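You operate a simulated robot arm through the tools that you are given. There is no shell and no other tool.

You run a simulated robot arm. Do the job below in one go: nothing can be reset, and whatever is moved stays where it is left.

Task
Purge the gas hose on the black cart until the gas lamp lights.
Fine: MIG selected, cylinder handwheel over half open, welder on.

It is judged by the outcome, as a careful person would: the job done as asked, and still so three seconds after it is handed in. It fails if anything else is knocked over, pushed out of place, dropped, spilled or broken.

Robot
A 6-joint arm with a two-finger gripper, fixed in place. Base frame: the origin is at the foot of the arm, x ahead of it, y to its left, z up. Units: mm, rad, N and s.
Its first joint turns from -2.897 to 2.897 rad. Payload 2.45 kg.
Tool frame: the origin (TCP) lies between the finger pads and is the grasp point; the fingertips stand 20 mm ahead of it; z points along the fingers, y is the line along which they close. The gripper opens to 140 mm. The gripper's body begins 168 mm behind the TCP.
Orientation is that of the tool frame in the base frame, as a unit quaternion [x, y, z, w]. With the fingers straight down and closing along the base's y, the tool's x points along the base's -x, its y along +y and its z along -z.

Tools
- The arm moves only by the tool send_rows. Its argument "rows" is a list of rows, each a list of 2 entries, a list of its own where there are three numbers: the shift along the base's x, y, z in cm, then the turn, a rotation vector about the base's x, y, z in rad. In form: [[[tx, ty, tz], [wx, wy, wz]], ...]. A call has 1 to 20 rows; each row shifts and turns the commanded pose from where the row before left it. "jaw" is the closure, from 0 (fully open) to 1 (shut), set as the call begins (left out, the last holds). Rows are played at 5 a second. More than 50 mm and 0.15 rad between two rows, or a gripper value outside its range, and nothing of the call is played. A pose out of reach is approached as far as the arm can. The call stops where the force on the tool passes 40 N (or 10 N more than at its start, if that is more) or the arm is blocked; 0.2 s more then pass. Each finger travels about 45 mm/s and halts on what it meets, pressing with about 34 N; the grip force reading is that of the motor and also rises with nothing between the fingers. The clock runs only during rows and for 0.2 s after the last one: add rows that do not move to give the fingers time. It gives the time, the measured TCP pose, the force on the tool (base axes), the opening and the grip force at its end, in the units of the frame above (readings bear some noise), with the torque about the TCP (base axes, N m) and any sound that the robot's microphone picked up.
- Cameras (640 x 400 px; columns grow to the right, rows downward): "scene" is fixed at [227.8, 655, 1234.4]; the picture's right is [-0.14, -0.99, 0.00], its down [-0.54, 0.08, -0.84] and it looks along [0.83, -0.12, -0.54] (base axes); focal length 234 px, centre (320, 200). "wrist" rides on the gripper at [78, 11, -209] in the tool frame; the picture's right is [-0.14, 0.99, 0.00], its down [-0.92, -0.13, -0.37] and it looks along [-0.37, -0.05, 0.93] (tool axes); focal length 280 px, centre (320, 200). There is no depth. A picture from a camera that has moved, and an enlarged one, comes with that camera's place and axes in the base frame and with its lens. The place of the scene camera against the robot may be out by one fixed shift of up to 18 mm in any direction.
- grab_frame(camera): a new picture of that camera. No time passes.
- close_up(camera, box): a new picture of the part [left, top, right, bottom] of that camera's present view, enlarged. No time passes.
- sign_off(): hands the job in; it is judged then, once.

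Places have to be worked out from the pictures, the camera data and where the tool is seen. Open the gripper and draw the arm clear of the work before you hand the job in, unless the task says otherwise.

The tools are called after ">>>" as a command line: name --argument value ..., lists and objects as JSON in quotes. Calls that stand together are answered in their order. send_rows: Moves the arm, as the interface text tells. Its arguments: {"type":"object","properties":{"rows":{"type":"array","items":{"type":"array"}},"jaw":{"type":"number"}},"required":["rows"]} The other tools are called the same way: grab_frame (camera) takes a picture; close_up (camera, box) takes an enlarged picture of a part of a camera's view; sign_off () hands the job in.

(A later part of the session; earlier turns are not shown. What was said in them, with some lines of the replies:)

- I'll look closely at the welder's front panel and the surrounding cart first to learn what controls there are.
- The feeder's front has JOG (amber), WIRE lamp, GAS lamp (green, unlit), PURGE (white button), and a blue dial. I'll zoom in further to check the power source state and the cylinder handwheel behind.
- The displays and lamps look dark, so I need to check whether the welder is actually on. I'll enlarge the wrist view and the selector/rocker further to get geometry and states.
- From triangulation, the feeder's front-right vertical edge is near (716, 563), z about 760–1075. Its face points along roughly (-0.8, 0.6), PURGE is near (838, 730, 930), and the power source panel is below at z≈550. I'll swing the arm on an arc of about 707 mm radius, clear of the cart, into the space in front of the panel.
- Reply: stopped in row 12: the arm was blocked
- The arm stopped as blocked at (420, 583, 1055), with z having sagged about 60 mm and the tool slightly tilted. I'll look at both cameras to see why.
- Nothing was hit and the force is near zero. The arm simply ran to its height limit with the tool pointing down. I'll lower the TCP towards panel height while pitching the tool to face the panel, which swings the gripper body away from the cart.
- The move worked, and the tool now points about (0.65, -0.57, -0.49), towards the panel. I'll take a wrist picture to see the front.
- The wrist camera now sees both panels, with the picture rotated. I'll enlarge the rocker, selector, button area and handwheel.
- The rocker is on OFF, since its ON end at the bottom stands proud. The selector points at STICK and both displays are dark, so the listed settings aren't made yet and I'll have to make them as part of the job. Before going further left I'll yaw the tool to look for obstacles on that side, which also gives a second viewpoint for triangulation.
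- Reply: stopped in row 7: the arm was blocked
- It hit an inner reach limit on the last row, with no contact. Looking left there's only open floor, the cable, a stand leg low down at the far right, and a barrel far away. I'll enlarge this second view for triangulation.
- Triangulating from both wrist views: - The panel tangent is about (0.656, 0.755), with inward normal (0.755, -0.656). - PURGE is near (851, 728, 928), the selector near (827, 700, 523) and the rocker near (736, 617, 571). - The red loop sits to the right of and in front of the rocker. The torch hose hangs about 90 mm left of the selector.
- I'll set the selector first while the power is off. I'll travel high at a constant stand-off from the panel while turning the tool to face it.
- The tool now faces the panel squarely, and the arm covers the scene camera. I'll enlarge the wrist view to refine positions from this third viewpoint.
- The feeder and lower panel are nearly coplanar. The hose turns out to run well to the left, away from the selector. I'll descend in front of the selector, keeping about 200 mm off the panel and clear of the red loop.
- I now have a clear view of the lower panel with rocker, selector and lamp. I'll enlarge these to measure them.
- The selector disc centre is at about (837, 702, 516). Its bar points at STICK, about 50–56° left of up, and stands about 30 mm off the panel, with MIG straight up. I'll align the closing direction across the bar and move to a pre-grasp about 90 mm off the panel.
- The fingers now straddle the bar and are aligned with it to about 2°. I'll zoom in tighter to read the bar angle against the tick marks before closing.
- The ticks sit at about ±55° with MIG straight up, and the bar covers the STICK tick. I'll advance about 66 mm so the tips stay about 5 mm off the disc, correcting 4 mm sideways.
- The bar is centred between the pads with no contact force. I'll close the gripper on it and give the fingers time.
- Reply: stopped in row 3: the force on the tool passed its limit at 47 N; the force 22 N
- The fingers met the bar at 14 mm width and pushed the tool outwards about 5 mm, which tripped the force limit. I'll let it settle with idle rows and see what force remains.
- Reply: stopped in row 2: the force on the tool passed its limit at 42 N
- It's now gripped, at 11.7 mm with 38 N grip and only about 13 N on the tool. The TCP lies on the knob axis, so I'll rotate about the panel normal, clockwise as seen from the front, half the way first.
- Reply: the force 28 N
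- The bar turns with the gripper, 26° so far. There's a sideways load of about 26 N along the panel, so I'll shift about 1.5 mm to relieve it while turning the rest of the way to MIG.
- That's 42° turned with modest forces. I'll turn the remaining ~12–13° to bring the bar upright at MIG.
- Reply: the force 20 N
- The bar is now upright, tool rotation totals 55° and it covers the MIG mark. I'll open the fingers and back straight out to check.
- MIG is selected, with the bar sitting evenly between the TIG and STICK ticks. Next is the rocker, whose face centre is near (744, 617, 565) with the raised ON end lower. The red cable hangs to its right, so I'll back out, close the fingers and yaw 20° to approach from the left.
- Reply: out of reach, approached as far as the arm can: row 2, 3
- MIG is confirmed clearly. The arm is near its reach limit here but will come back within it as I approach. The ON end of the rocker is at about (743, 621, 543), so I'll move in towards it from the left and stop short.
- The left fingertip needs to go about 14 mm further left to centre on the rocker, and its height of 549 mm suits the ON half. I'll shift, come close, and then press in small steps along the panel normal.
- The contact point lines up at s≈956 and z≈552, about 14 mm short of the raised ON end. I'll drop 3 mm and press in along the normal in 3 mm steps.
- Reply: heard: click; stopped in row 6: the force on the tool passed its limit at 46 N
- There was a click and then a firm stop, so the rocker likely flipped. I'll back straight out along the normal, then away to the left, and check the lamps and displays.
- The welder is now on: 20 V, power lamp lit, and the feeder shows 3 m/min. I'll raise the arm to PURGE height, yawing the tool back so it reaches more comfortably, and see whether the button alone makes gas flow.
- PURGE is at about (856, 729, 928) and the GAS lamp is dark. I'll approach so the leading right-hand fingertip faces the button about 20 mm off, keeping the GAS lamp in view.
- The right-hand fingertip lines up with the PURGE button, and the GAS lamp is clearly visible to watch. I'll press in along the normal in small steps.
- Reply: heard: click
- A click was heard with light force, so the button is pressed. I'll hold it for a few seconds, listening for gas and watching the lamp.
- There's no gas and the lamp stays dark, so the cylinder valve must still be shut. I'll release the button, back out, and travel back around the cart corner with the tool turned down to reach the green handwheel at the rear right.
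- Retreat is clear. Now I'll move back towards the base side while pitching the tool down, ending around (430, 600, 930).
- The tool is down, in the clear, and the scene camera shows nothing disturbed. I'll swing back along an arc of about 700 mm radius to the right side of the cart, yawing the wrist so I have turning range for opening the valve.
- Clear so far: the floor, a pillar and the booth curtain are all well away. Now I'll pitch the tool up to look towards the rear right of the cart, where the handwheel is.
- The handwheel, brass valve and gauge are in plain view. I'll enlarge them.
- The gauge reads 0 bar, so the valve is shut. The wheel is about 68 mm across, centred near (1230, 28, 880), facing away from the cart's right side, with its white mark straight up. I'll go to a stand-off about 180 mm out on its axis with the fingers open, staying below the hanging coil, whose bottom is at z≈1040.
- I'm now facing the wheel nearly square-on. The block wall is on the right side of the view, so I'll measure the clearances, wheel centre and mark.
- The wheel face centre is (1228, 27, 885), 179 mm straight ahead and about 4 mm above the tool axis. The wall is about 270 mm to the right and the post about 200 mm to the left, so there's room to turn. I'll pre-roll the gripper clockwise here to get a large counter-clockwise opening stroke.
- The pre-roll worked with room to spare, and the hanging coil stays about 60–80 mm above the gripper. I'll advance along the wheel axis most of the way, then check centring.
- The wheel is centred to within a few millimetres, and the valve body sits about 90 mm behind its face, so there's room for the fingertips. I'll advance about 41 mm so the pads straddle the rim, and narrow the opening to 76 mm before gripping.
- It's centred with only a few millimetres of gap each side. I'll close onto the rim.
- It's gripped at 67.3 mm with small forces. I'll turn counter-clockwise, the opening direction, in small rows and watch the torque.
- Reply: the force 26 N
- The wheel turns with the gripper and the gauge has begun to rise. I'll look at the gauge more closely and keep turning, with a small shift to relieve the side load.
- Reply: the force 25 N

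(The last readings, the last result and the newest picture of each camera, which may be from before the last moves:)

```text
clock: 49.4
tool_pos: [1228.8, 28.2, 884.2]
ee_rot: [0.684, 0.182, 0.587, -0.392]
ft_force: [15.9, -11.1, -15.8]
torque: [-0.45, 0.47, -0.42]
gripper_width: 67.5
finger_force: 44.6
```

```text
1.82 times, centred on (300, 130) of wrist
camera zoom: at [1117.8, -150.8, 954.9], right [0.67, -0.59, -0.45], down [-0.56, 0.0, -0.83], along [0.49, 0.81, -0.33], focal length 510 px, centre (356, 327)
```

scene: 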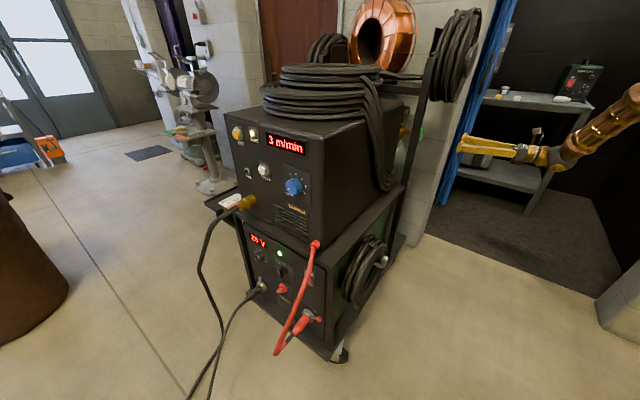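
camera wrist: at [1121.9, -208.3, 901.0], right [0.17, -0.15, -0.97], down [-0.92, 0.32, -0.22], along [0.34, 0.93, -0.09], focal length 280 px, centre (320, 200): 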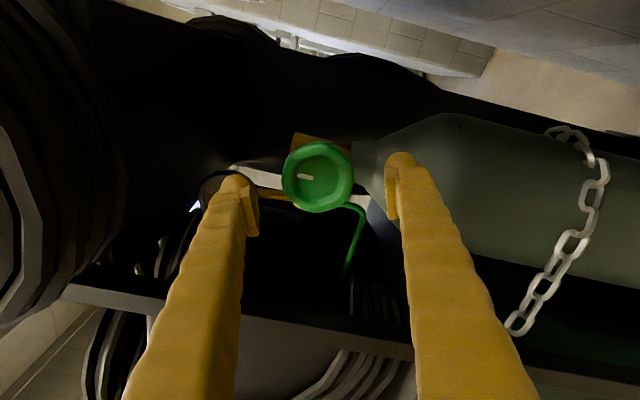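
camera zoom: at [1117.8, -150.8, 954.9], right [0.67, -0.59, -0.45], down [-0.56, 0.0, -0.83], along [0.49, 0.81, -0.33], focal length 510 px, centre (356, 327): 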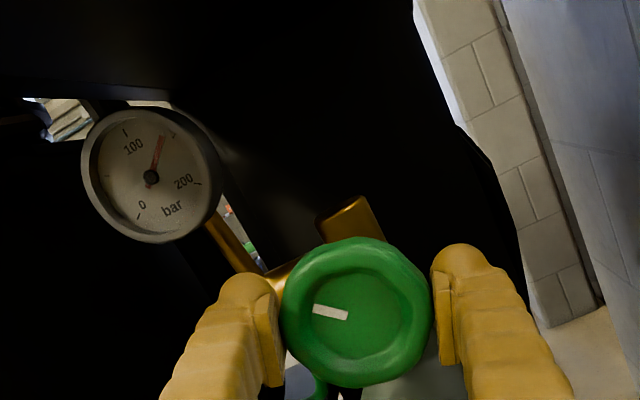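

The gauge is now at about 140 bar after roughly 49° of turn. The valve needs to be well over half open, so I'll keep turning in this grip.

>>> send_rows --rows '[[[0.06, -0.05, -0.08], [-0.04, -0.045, 0]], [[0, 0, 0], [-0.0796, -0.0899, 0]], [[0, 0, 0], [-0.0796, -0.0899, 0]], [[0, 0, 0], [-0.0796, -0.0899, 0]], [[0, 0, 0], [-0.0796, -0.0899, 0]]]'

>>> grab_frame --camera "wrist"

>>> close_up --camera "wrist" --box '[180, 20, 420, 240]'

```text
clock: 50.6
tool_pos: [1229.8, 28.1, 882.9]
ee_rot: [0.612, 0.357, 0.67, -0.222]
ft_force: [15.6, -9.8, -7.4]
torque: [-0.22, 0.24, -0.54]
gripper_width: 67.8
finger_force: 44.5
```

```text
taken
camera wrist: at [1087.1, -123.9, 963.6], right [0.75, -0.66, 0.07], down [-0.2, -0.32, -0.93], along [0.63, 0.68, -0.37], focal length 280 px, centre (320, 200)
```

wrist: 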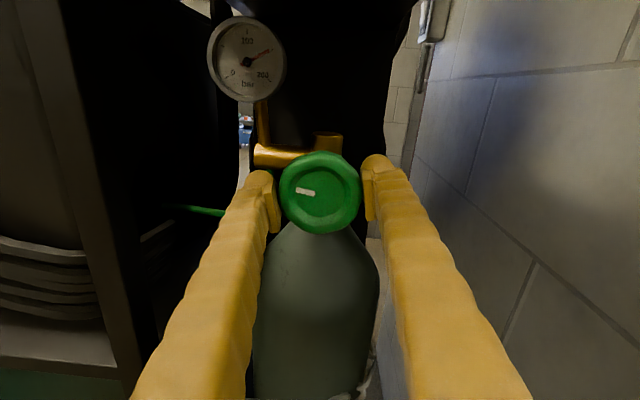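

```text
1.82 times, centred on (300, 130) of wrist
camera zoom: at [1087.1, -123.9, 963.6], right [0.75, -0.66, 0.07], down [-0.2, -0.32, -0.93], along [0.63, 0.68, -0.37], focal length 510 px, centre (356, 327)
```

zoom: 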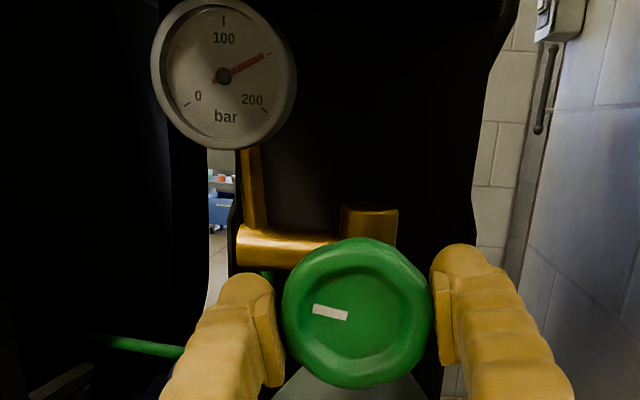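

The gauge has settled at about 150 bar after 81° of turn, and torque about the wheel axis is nearly zero, so there's no stop yet. I'll continue opening.

>>> send_rows --rows '[[[0.06, -0.053, -0.05], [-0.04, -0.045, 0]], [[0, 0, 0], [-0.0862, -0.0974, 0]], [[0, 0, 0], [-0.0862, -0.0974, 0]], [[0, 0, 0], [-0.0862, -0.0974, 0]], [[0, 0, 0], [-0.0862, -0.0974, 0]]]'

>>> send_rows --rows '[[[0, 0, 0], [-0.0862, -0.0974, 0]], [[0, 0, 0], [-0.0862, -0.0974, 0]], [[0, 0, 0], [-0.0862, -0.0974, 0]], [[0, 0, 0], [-0.0862, -0.0974, 0]]]'

>>> grab_frame --camera "wrist"

>>> close_up --camera "wrist" --box '[180, 20, 420, 240]'

```text
clock: 51.8
tool_pos: [1230.7, 27.7, 884.5]
ee_rot: [0.483, 0.517, 0.706, -0.019]
ft_force: [-21.7, -9.4, 10.5]
torque: [-0.06, 0.09, -0.4]
gripper_width: 67.7
finger_force: 44.7
```

```text
clock: 52.8
tool_pos: [1230.0, 27.1, 885.6]
ee_rot: [0.335, 0.624, 0.687, 0.164]
ft_force: [18.3, -4.2, 19.9]
torque: [-0.28, 0.32, -0.12]
gripper_width: 67.6
finger_force: 44.5
```

```text
taken
camera wrist: at [1037.1, -79.3, 915.5], right [0.29, -0.26, 0.92], down [0.39, -0.85, -0.36], along [0.87, 0.47, -0.14], focal length 280 px, centre (320, 200)
```

wrist: 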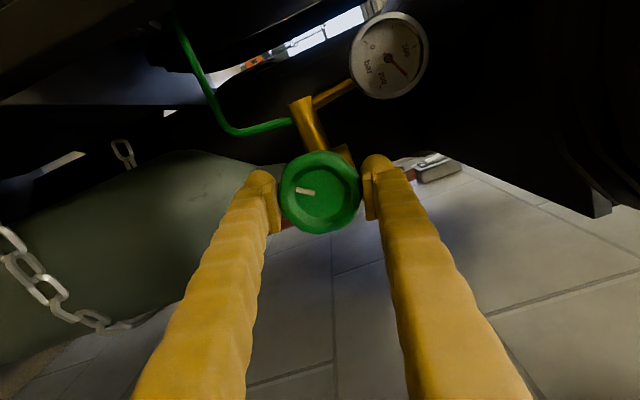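

```text
1.82 times, centred on (300, 130) of wrist
camera zoom: at [1037.1, -79.3, 915.5], right [0.29, -0.26, 0.92], down [0.39, -0.85, -0.36], along [0.87, 0.47, -0.14], focal length 510 px, centre (356, 327)
```

zoom: 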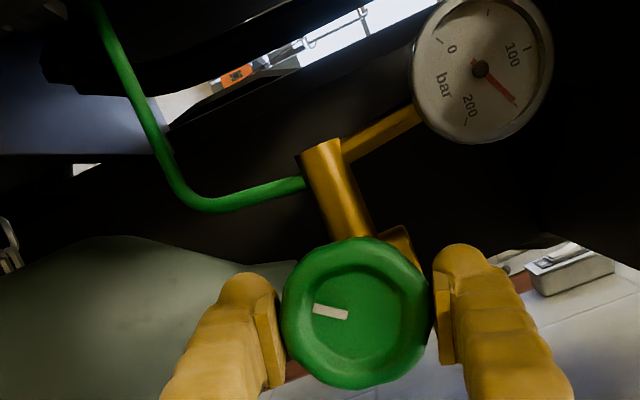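

144° turned with no stop and the gauge steady at 150 bar. I'll turn further in this grip, relieving the side load slightly.

>>> send_rows --rows '[[[0.04, -0.035, 0.08], [-0.04, -0.045, 0]], [[0, 0, 0], [-0.0862, -0.0974, 0]], [[0, 0, 0], [-0.0862, -0.0974, 0]], [[0, 0, 0], [-0.0862, -0.0974, 0]]]'

>>> send_rows --rows '[[[0, 0, 0], [-0.0862, -0.0974, 0]], [[0, 0, 0], [-0.0862, -0.0974, 0]], [[0, 0, 0], [-0.0862, -0.0974, 0]], [[0, 0, 0], [-0.0862, -0.0974, 0]]]'

>>> grab_frame --camera "wrist"

>>> grab_frame --camera "scene"

```text
clock: 53.8
tool_pos: [1230.5, 27.8, 885.8]
ee_rot: [0.188, 0.682, 0.634, 0.313]
ft_force: [-5.3, -3.8, 27.5]
torque: [-0.4, 0.42, 0.04]
gripper_width: 67.1
finger_force: 45.1
```

```text
clock: 54.8
tool_pos: [1230.5, 26.4, 885.2]
ee_rot: [0.006, 0.707, 0.533, 0.466]
ft_force: [-16.0, 3.0, 35.4]
torque: [0.92, 1.31, -0.23]
gripper_width: 67.6
finger_force: 45.4
```

```text
taken
camera wrist: at [1041.5, -82.9, 842.2], right [-0.41, 0.36, 0.84], down [0.34, -0.8, 0.5], along [0.85, 0.49, 0.2], focal length 280 px, centre (320, 200)
```

wrist: 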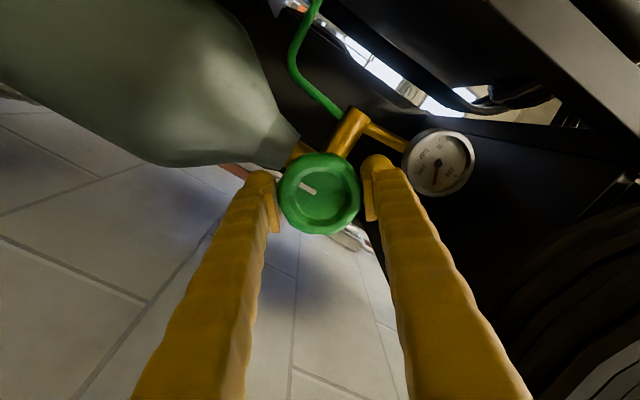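

```text
taken
```

scene: 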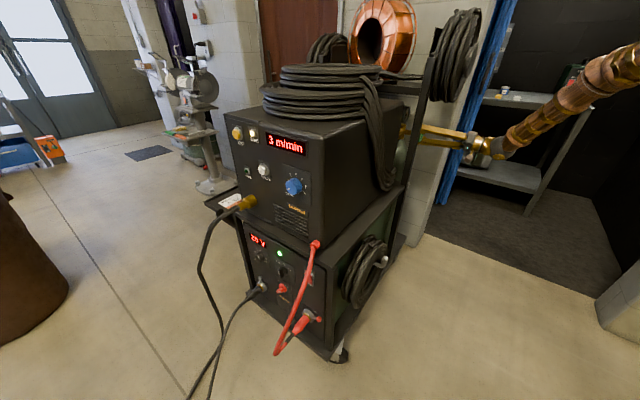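

Torque about the axis has risen to about 1.6 N·m and the wheel's white mark now points straight down. So the wheel has turned 180° to its open stop, with the gauge at 150 bar. I'll release the grip gently.

>>> send_rows --rows '[[[0, 0, 0], [0.04, 0.045, 0]], [[0, 0, 0], [0, 0, 0]], [[0, 0, 0], [0, 0, 0]]]' --jaw 0.32

>>> close_up --camera "wrist" --box '[220, 60, 500, 260]'

```text
clock: 55.6
tool_pos: [1230.5, 27.5, 883.3]
ee_rot: [0.029, 0.707, 0.546, 0.449]
ft_force: [-0.1, -0.5, 0.8]
torque: [0.02, 0.0, 0.0]
gripper_width: 95.2
finger_force: 0.0
```

```text
2.00 times, centred on (360, 160) of wrist
camera zoom: at [1039.7, -81.8, 844.8], right [-0.36, 0.32, 0.87], down [0.36, -0.82, 0.45], along [0.86, 0.48, 0.18], focal length 561 px, centre (240, 280)
```

zoom: 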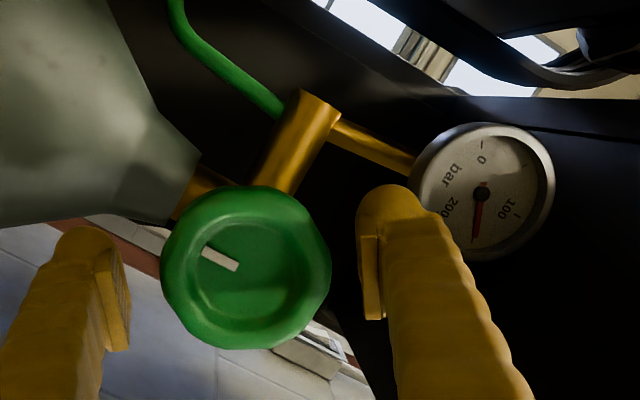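

The grip is released, the mark points straight down and the gauge holds 150 bar. I'll retreat straight out along the wheel axis.

>>> send_rows --rows '[[[-1.33, -1.5, 0], [0, 0, 0]], [[-2.33, -2.65, 0], [0, 0, 0]], [[-2.33, -2.65, 0], [0, 0, 0]], [[-2.33, -2.65, 0], [0, 0, 0]], [[-2.33, -2.65, 0], [0, 0, 0]]]'

>>> grab_frame --camera "wrist"

```text
clock: 56.8
tool_pos: [1122.5, -94.7, 881.9]
ee_rot: [0.028, 0.706, 0.547, 0.449]
ft_force: [0.3, 0.4, -0.2]
torque: [-0.03, -0.01, 0.0]
gripper_width: 95.0
finger_force: 0.0
```

```text
taken
camera wrist: at [931.7, -203.7, 843.8], right [-0.36, 0.32, 0.87], down [0.36, -0.81, 0.45], along [0.86, 0.48, 0.18], focal length 280 px, centre (320, 200)
```

wrist: 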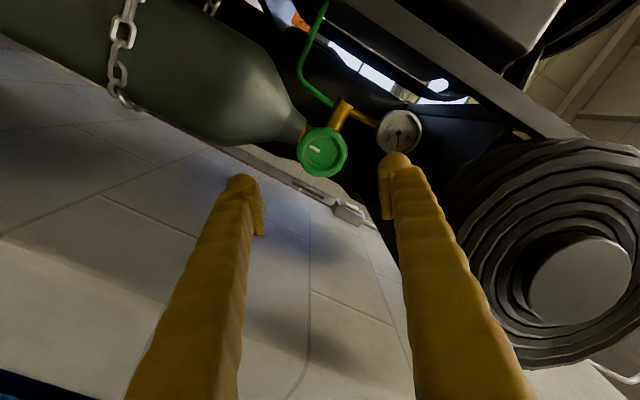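

Clear of the wheel. I'll reverse the way I came, pitching the tool back down as I withdraw towards (700, -30, 986), with fingers closed.

>>> send_rows --rows '[[[-3.5, 0.0, 0.0], [0, 0, 0]], [[-3.5, 0.5, 0.87], [-0.098, 0.0868, 0]], [[-3.5, 0.5, 0.87], [-0.098, 0.0868, 0]], [[-3.5, 0.54, 0.87], [-0.098, 0.0868, 0]], [[-3.5, 0.54, 0.87], [-0.098, 0.0868, 0]], [[-3.5, 0.54, 0.87], [-0.098, 0.0868, 0]], [[-3.5, 0.54, 0.87], [-0.098, 0.0868, 0]], [[-3.5, 0.54, 0.87], [-0.098, 0.0868, 0]], [[-3.5, 0.54, 0.87], [-0.098, 0.0868, 0]], [[-3.5, 0.54, 0.87], [-0.098, 0.0868, 0]], [[-3.5, 0.54, 0.87], [-0.098, 0.0868, 0]], [[-3.5, 0.54, 0.87], [-0.098, 0.0868, 0]], [[0, 0.54, 0], [-0.098, 0.0868, 0]]]' --jaw 1

>>> grab_frame --camera "wrist"

>>> grab_frame --camera "scene"

```text
clock: 59.6
tool_pos: [705.0, -31.6, 980.0]
ee_rot: [0.039, 0.999, -0.002, 0.001]
ft_force: [0.1, 0.2, -0.1]
torque: [0.03, 0.01, 0.03]
gripper_width: 0.0
finger_force: 29.6
```

```text
taken
camera wrist: at [625.8, -12.2, 1189.3], right [0.21, 0.98, 0.0], down [0.91, -0.2, 0.37], along [0.36, -0.08, -0.93], focal length 280 px, centre (320, 200)
```

wrist: 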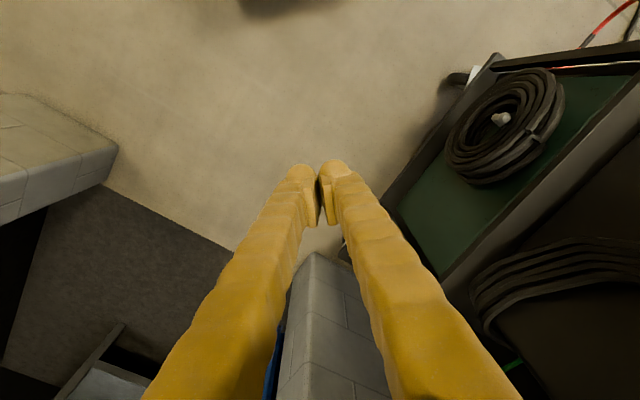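

```text
taken
```

scene: 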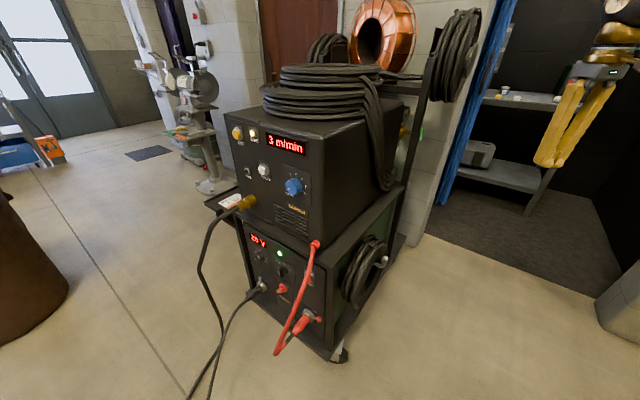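

All clear. I'll sweep back along the same arc to the front-panel side at about (428, 600, 930), tool still pointing down.

>>> send_rows --rows '[[[0.0, 3.85, -0.28], [0, 0, -0.019]], [[-0.16, 3.84, -0.28], [0, 0, -0.019]], [[-0.38, 3.83, -0.28], [0, 0, -0.019]], [[-0.59, 3.81, -0.28], [0, 0, -0.019]], [[-0.79, 3.77, -0.28], [0, 0, -0.019]], [[-1.01, 3.72, -0.28], [0, 0, -0.019]], [[-1.2, 3.65, -0.28], [0, 0, -0.019]], [[-1.4, 3.58, -0.28], [0, 0, -0.019]], [[-1.6, 3.51, -0.28], [0, 0, -0.019]], [[-1.79, 3.4, -0.28], [0, 0, -0.019]], [[-1.97, 3.31, -0.28], [0, 0, -0.019]], [[-2.15, 3.19, -0.28], [0, 0, -0.019]], [[-2.16, 3.19, -0.28], [0, 0, -0.019]], [[-2.06, 3.35, -0.28], [0, 0, -0.019]], [[-2.18, 3.33, -0.28], [0, 0, -0.019]], [[-2.39, 3.22, -0.28], [0, 0, -0.019]], [[-2.53, 3.19, -0.28], [0, 0, -0.019]], [[-2.77, 3.01, -0.28], [0, 0, -0.019]]]'

>>> grab_frame --camera "scene"

```text
clock: 63.4
tool_pos: [434.2, 597.9, 929.6]
ee_rot: [0.209, 0.978, 0.001, 0.001]
ft_force: [1.1, 0.4, -0.3]
torque: [-0.02, -0.01, 0.01]
gripper_width: 0.1
finger_force: 29.6
```

```text
taken
```

scene: 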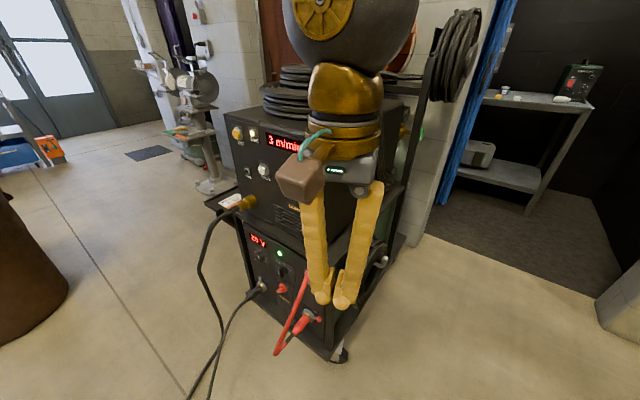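

I'm back at the same pose as before. I'll reverse the pitch and move to the stand-off in front of PURGE.

>>> send_rows --rows '[[[2.37, 1.62, 0], [-0.0592, -0.127, 0]], [[2.37, 1.62, 0], [-0.0592, -0.127, 0]], [[2.37, 1.62, 0], [-0.0592, -0.127, 0]], [[2.37, 1.62, 0], [-0.0592, -0.127, 0]], [[2.37, 1.62, 0], [-0.0592, -0.127, 0]], [[2.37, 1.62, 0], [-0.0592, -0.127, 0]], [[2.37, 1.62, 0], [-0.0592, -0.127, 0]], [[2.37, 1.62, 0], [-0.0592, -0.127, 0]], [[2.37, 1.62, 0], [-0.0592, -0.127, 0]], [[2.37, 1.62, 0], [-0.0592, -0.127, 0]], [[2.37, 1.62, 0], [-0.0592, -0.127, 0]]]'

>>> grab_frame --camera "wrist"

>>> close_up --camera "wrist" --box '[230, 80, 450, 260]'

```text
clock: 65.8
tool_pos: [693.8, 776.6, 932.4]
ee_rot: [0.15, 0.7, -0.157, 0.68]
ft_force: [0.5, 0.1, 0.0]
torque: [0.08, 0.1, 0.0]
gripper_width: 0.0
finger_force: 29.5
```

```text
taken
camera wrist: at [505.8, 875.7, 858.4], right [0.42, 0.9, 0.12], down [-0.36, 0.04, 0.93], along [0.83, -0.44, 0.34], focal length 280 px, centre (320, 200)
```

wrist: 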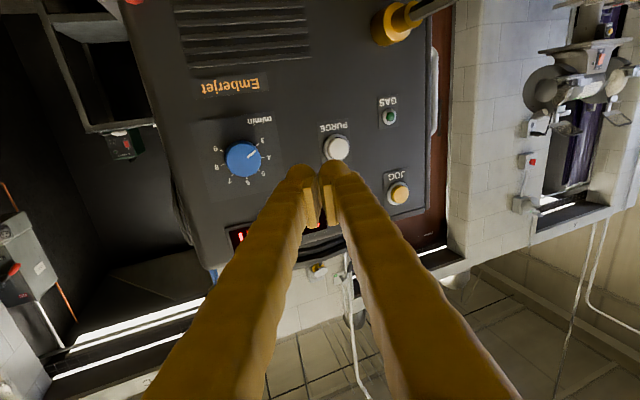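

```text
2.22 times, centred on (340, 170) of wrist
camera zoom: at [505.8, 875.7, 858.4], right [0.42, 0.9, 0.12], down [-0.36, 0.04, 0.93], along [0.83, -0.44, 0.34], focal length 623 px, centre (276, 267)
```

zoom: 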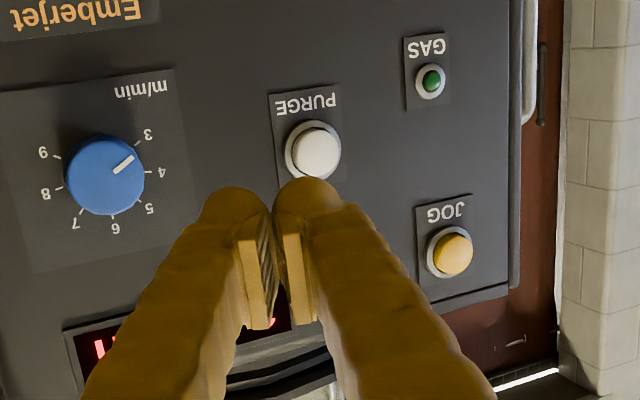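

Pose matches the earlier approach to within millimetres, and the GAS lamp is still dark. I'll move to just in front of the button again.

>>> send_rows --rows '[[[3.31, -0.41, -0.08], [0, 0, 0]], [[3.31, -0.41, -0.08], [0, 0, 0]], [[3.31, -0.41, -0.08], [0, 0, 0]], [[3.31, -0.41, -0.08], [0, 0, 0]]]'

>>> close_up --camera "wrist" --box '[230, 80, 450, 260]'

```text
clock: 66.8
tool_pos: [827.3, 759.7, 926.7]
ee_rot: [0.149, 0.7, -0.156, 0.681]
ft_force: [0.9, 0.2, -0.2]
torque: [0.01, -0.01, -0.01]
gripper_width: 0.0
finger_force: 29.4
```

```text
2.22 times, centred on (340, 170) of wrist
camera zoom: at [639.5, 858.7, 853.8], right [0.42, 0.9, 0.12], down [-0.36, 0.04, 0.93], along [0.83, -0.44, 0.34], focal length 623 px, centre (276, 267)
```

zoom: 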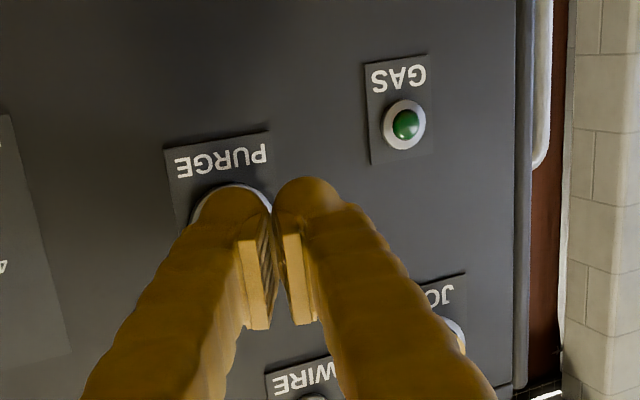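

Lined up on PURGE as before, a couple of millimetres lower. I'll press in along the normal in small steps.

>>> send_rows --rows '[[[0.52, -0.46, 0.15], [0, 0, 0]], [[0.45, -0.4, 0.1], [0, 0, 0]], [[0.225, -0.2, 0], [0, 0, 0]], [[0.225, -0.2, 0], [0, 0, 0]], [[0.15, -0.133, 0], [0, 0, 0]]]'

>>> close_up --camera "wrist" --box '[230, 80, 450, 260]'

```text
clock: 68.0
tool_pos: [841.6, 746.2, 928.7]
ee_rot: [0.148, 0.7, -0.155, 0.681]
ft_force: [-2.6, 5.4, -1.6]
torque: [-0.02, 0.02, 0.01]
gripper_width: 0.0
finger_force: 29.0
heard: click
```

```text
2.22 times, centred on (340, 170) of wrist
camera zoom: at [654.2, 845.1, 855.5], right [0.42, 0.9, 0.12], down [-0.36, 0.04, 0.93], along [0.83, -0.44, 0.34], focal length 623 px, centre (276, 267)
```

zoom: 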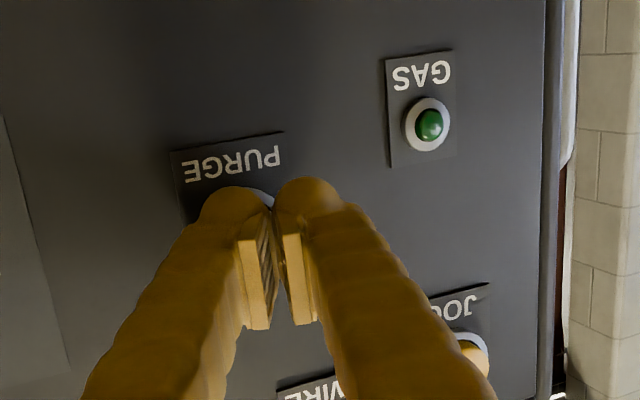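

The button clicked under light force. I'll hold it and watch the GAS lamp.

>>> send_rows --rows '[[[0, 0, 0], [0, 0, 0]], [[0, 0, 0], [0, 0, 0]], [[0, 0, 0], [0, 0, 0]], [[0, 0, 0], [0, 0, 0]], [[0, 0, 0], [0, 0, 0]], [[0, 0, 0], [0, 0, 0]], [[0, 0, 0], [0, 0, 0]], [[0, 0, 0], [0, 0, 0]], [[0, 0, 0], [0, 0, 0]], [[0, 0, 0], [0, 0, 0]]]'

>>> close_up --camera "wrist" --box '[230, 80, 450, 260]'

```text
clock: 70.2
tool_pos: [842.1, 745.6, 928.0]
ee_rot: [0.15, 0.7, -0.157, 0.68]
ft_force: [-3.7, 4.0, 0.6]
torque: [-0.05, -0.04, -0.04]
gripper_width: 0.0
finger_force: 29.7
```

```text
2.22 times, centred on (340, 170) of wrist
camera zoom: at [654.3, 844.8, 855.5], right [0.42, 0.9, 0.12], down [-0.36, 0.04, 0.93], along [0.83, -0.44, 0.34], focal length 623 px, centre (276, 267)
```

zoom: 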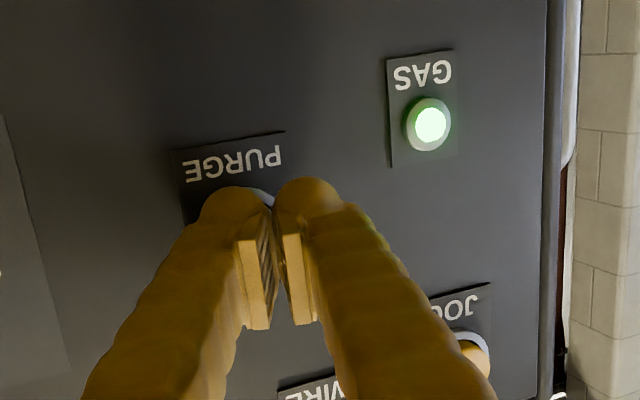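

The GAS lamp is lit. I'll release the button, back straight off, and check that the lamp stays on.

>>> send_rows --rows '[[[-1.5, 1.33, 0], [0, 0, 0]], [[-1.5, 1.33, 0], [0, 0, 0]], [[-3.5, 0.5, 0], [0, 0, 0]], [[-4.2, -0.1, 0], [0, 0, 0]], [[-4.2, -0.1, 0], [0, 0, 0]]]'

>>> close_up --camera "wrist" --box '[200, 60, 450, 260]'

```text
clock: 71.4
tool_pos: [691.6, 773.8, 927.4]
ee_rot: [0.15, 0.7, -0.157, 0.68]
ft_force: [0.5, -0.6, 0.0]
torque: [0.01, 0.02, 0.0]
gripper_width: 0.0
finger_force: 29.2
```

```text
2.00 times, centred on (325, 160) of wrist
camera zoom: at [504.2, 873.0, 854.5], right [0.42, 0.9, 0.12], down [-0.36, 0.04, 0.93], along [0.83, -0.44, 0.34], focal length 561 px, centre (310, 280)
```

zoom: 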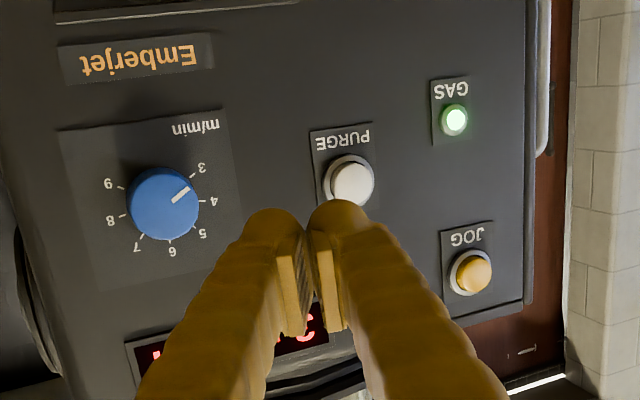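

The GAS lamp stays lit after release. I'll draw the arm clear to the side and open the gripper, then check the whole scene once more.

>>> send_rows --rows '[[[-2.4, -1.6, 0], [0.0592, 0.127, 0]], [[-2.4, -1.6, 0], [0.0592, 0.127, 0]], [[-2.4, -1.6, 0], [0.0592, 0.127, 0]], [[-2.4, -1.6, 0], [0.0592, 0.127, 0]], [[-2.4, -1.6, 0], [0.0592, 0.127, 0]], [[-2.4, -1.6, 0], [0.0592, 0.127, 0]], [[-2.4, -1.6, 0], [0.0592, 0.127, 0]], [[-2.4, -1.6, 0], [0.0592, 0.127, 0]], [[-2.4, -1.6, 0], [0.0592, 0.127, 0]], [[-2.4, -1.6, 0], [0.0592, 0.127, 0]], [[-2.4, -1.6, 0], [0.0592, 0.127, 0]]]'

>>> send_rows --rows '[[[2.77, -3.01, 0.4], [0, 0, -0.02]], [[2.53, -3.19, 0.4], [0, 0, -0.02]], [[2.39, -3.22, 0.4], [0, 0, -0.02]], [[2.18, -3.33, 0.4], [0, 0, -0.02]], [[2.06, -3.35, 0.4], [0, 0, -0.02]], [[2.16, -3.19, 0.4], [0, 0, -0.02]], [[2.15, -3.19, 0.4], [0, 0, -0.02]], [[1.97, -3.31, 0.4], [0, 0, -0.02]], [[1.79, -3.4, 0.4], [0, 0, -0.02]], [[1.6, -3.51, 0.4], [0, 0, -0.02]], [[1.4, -3.58, 0.4], [0, 0, -0.02]], [[1.2, -3.65, 0.4], [0, 0, -0.02]], [[1.01, -3.72, 0], [0, 0, -0.02]], [[0.79, -3.77, 0], [0, 0, -0.02]]]'

>>> send_rows --rows '[[[0, 0, 0], [0, 0, 0]], [[0, 0, 0], [0, 0, 0]], [[0, 0, 0], [0, 0, 0]], [[0, 0, 0], [0, 0, 0]], [[0, 0, 0], [0, 0, 0]], [[0, 0, 0], [0, 0, 0]], [[0, 0, 0], [0, 0, 0]], [[0, 0, 0], [0, 0, 0]], [[0, 0, 0], [0, 0, 0]], [[0, 0, 0], [0, 0, 0]]]' --jaw 0

>>> grab_frame --camera "scene"

>>> close_up --camera "scene" --box '[215, 100, 335, 250]'

>>> close_up --camera "scene" --box '[220, 210, 360, 360]'

```text
clock: 73.8
tool_pos: [428.7, 599.5, 927.3]
ee_rot: [0.208, 0.978, 0.0, 0.001]
ft_force: [-0.2, 0.1, -0.3]
torque: [0.01, 0.0, -0.01]
gripper_width: 0.3
finger_force: 29.8
```

```text
clock: 76.8
tool_pos: [689.0, 125.4, 976.0]
ee_rot: [0.343, 0.939, -0.001, 0.001]
ft_force: [-0.4, -1.0, -0.9]
torque: [0.01, 0.0, -0.03]
gripper_width: 0.0
finger_force: 29.3
```

```text
clock: 79.0
tool_pos: [687.4, 125.7, 976.8]
ee_rot: [0.343, 0.939, -0.001, 0.002]
ft_force: [0.7, 1.1, -1.1]
torque: [0.01, 0.03, 0.0]
gripper_width: 139.7
finger_force: 0.2
```

```text
taken
```

scene: 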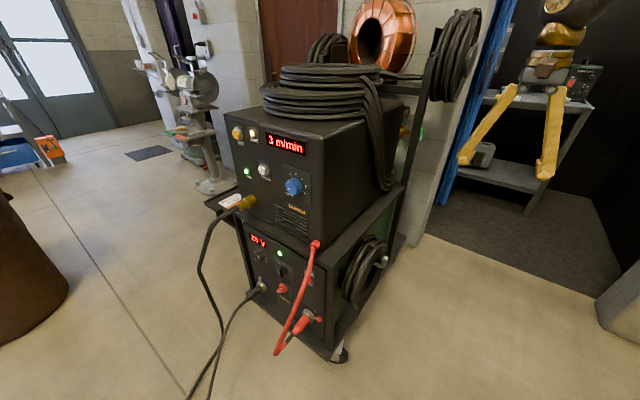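

```text
2.67 times, centred on (275, 175) of scene
camera zoom: at [227.8, 655.0, 1234.4], right [-0.14, -0.99, 0.0], down [-0.54, 0.08, -0.84], along [0.83, -0.12, -0.54], focal length 623 px, centre (440, 267)
```

zoom: 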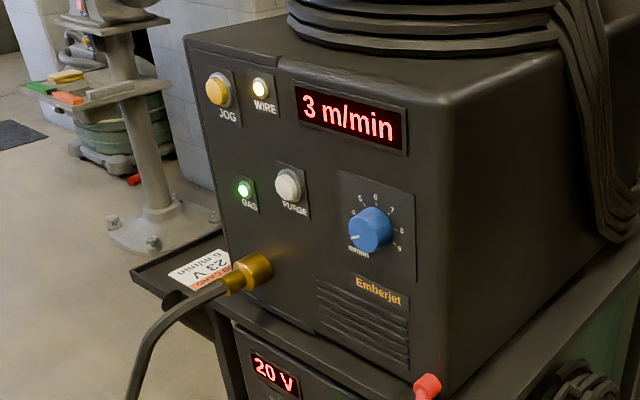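

```text
2.67 times, centred on (290, 285) of scene
camera zoom: at [227.8, 655.0, 1234.4], right [-0.14, -0.99, 0.0], down [-0.54, 0.08, -0.84], along [0.83, -0.12, -0.54], focal length 623 px, centre (400, -27)
```

zoom: 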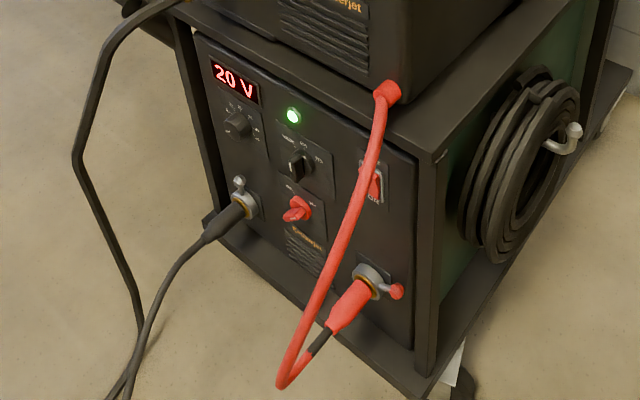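

The GAS lamp is still lit about 8 s after release. The welder is on, MIG is selected, the cylinder is fully open, and the dials, polarity switch and cables look as they did at the start. The gripper is open and the arm is clear, so I'm handing in the job.

>>> sign_off

```text
The job is handed in.
```

The gas hose is purged: the GAS lamp on the black cart came on while I held PURGE. It was still lit about 8 seconds after I let go, just before I handed the job in.

The three settings you listed weren't in place when I started, so I took your note as permission to make them:

- **Selector:** it was on STICK; I turned it to MIG.
- **Power:** the welder was off; I switched it on. It now shows 20 V, and the feeder shows 3 m/min.
- **Cylinder valve:** the gauge read 0 bar and PURGE gave no gas, so I opened the handwheel half a turn, to its stop. The gauge settled at about 150 bar.

I left the voltage, wire speed and polarity as they were. The card on the cart seems to read 23 V and 6 m/min, which doesn't match the current settings, so check that before welding.

As far as the cameras show, nothing was knocked or moved. The arm is clear of the cart with the gripper open.
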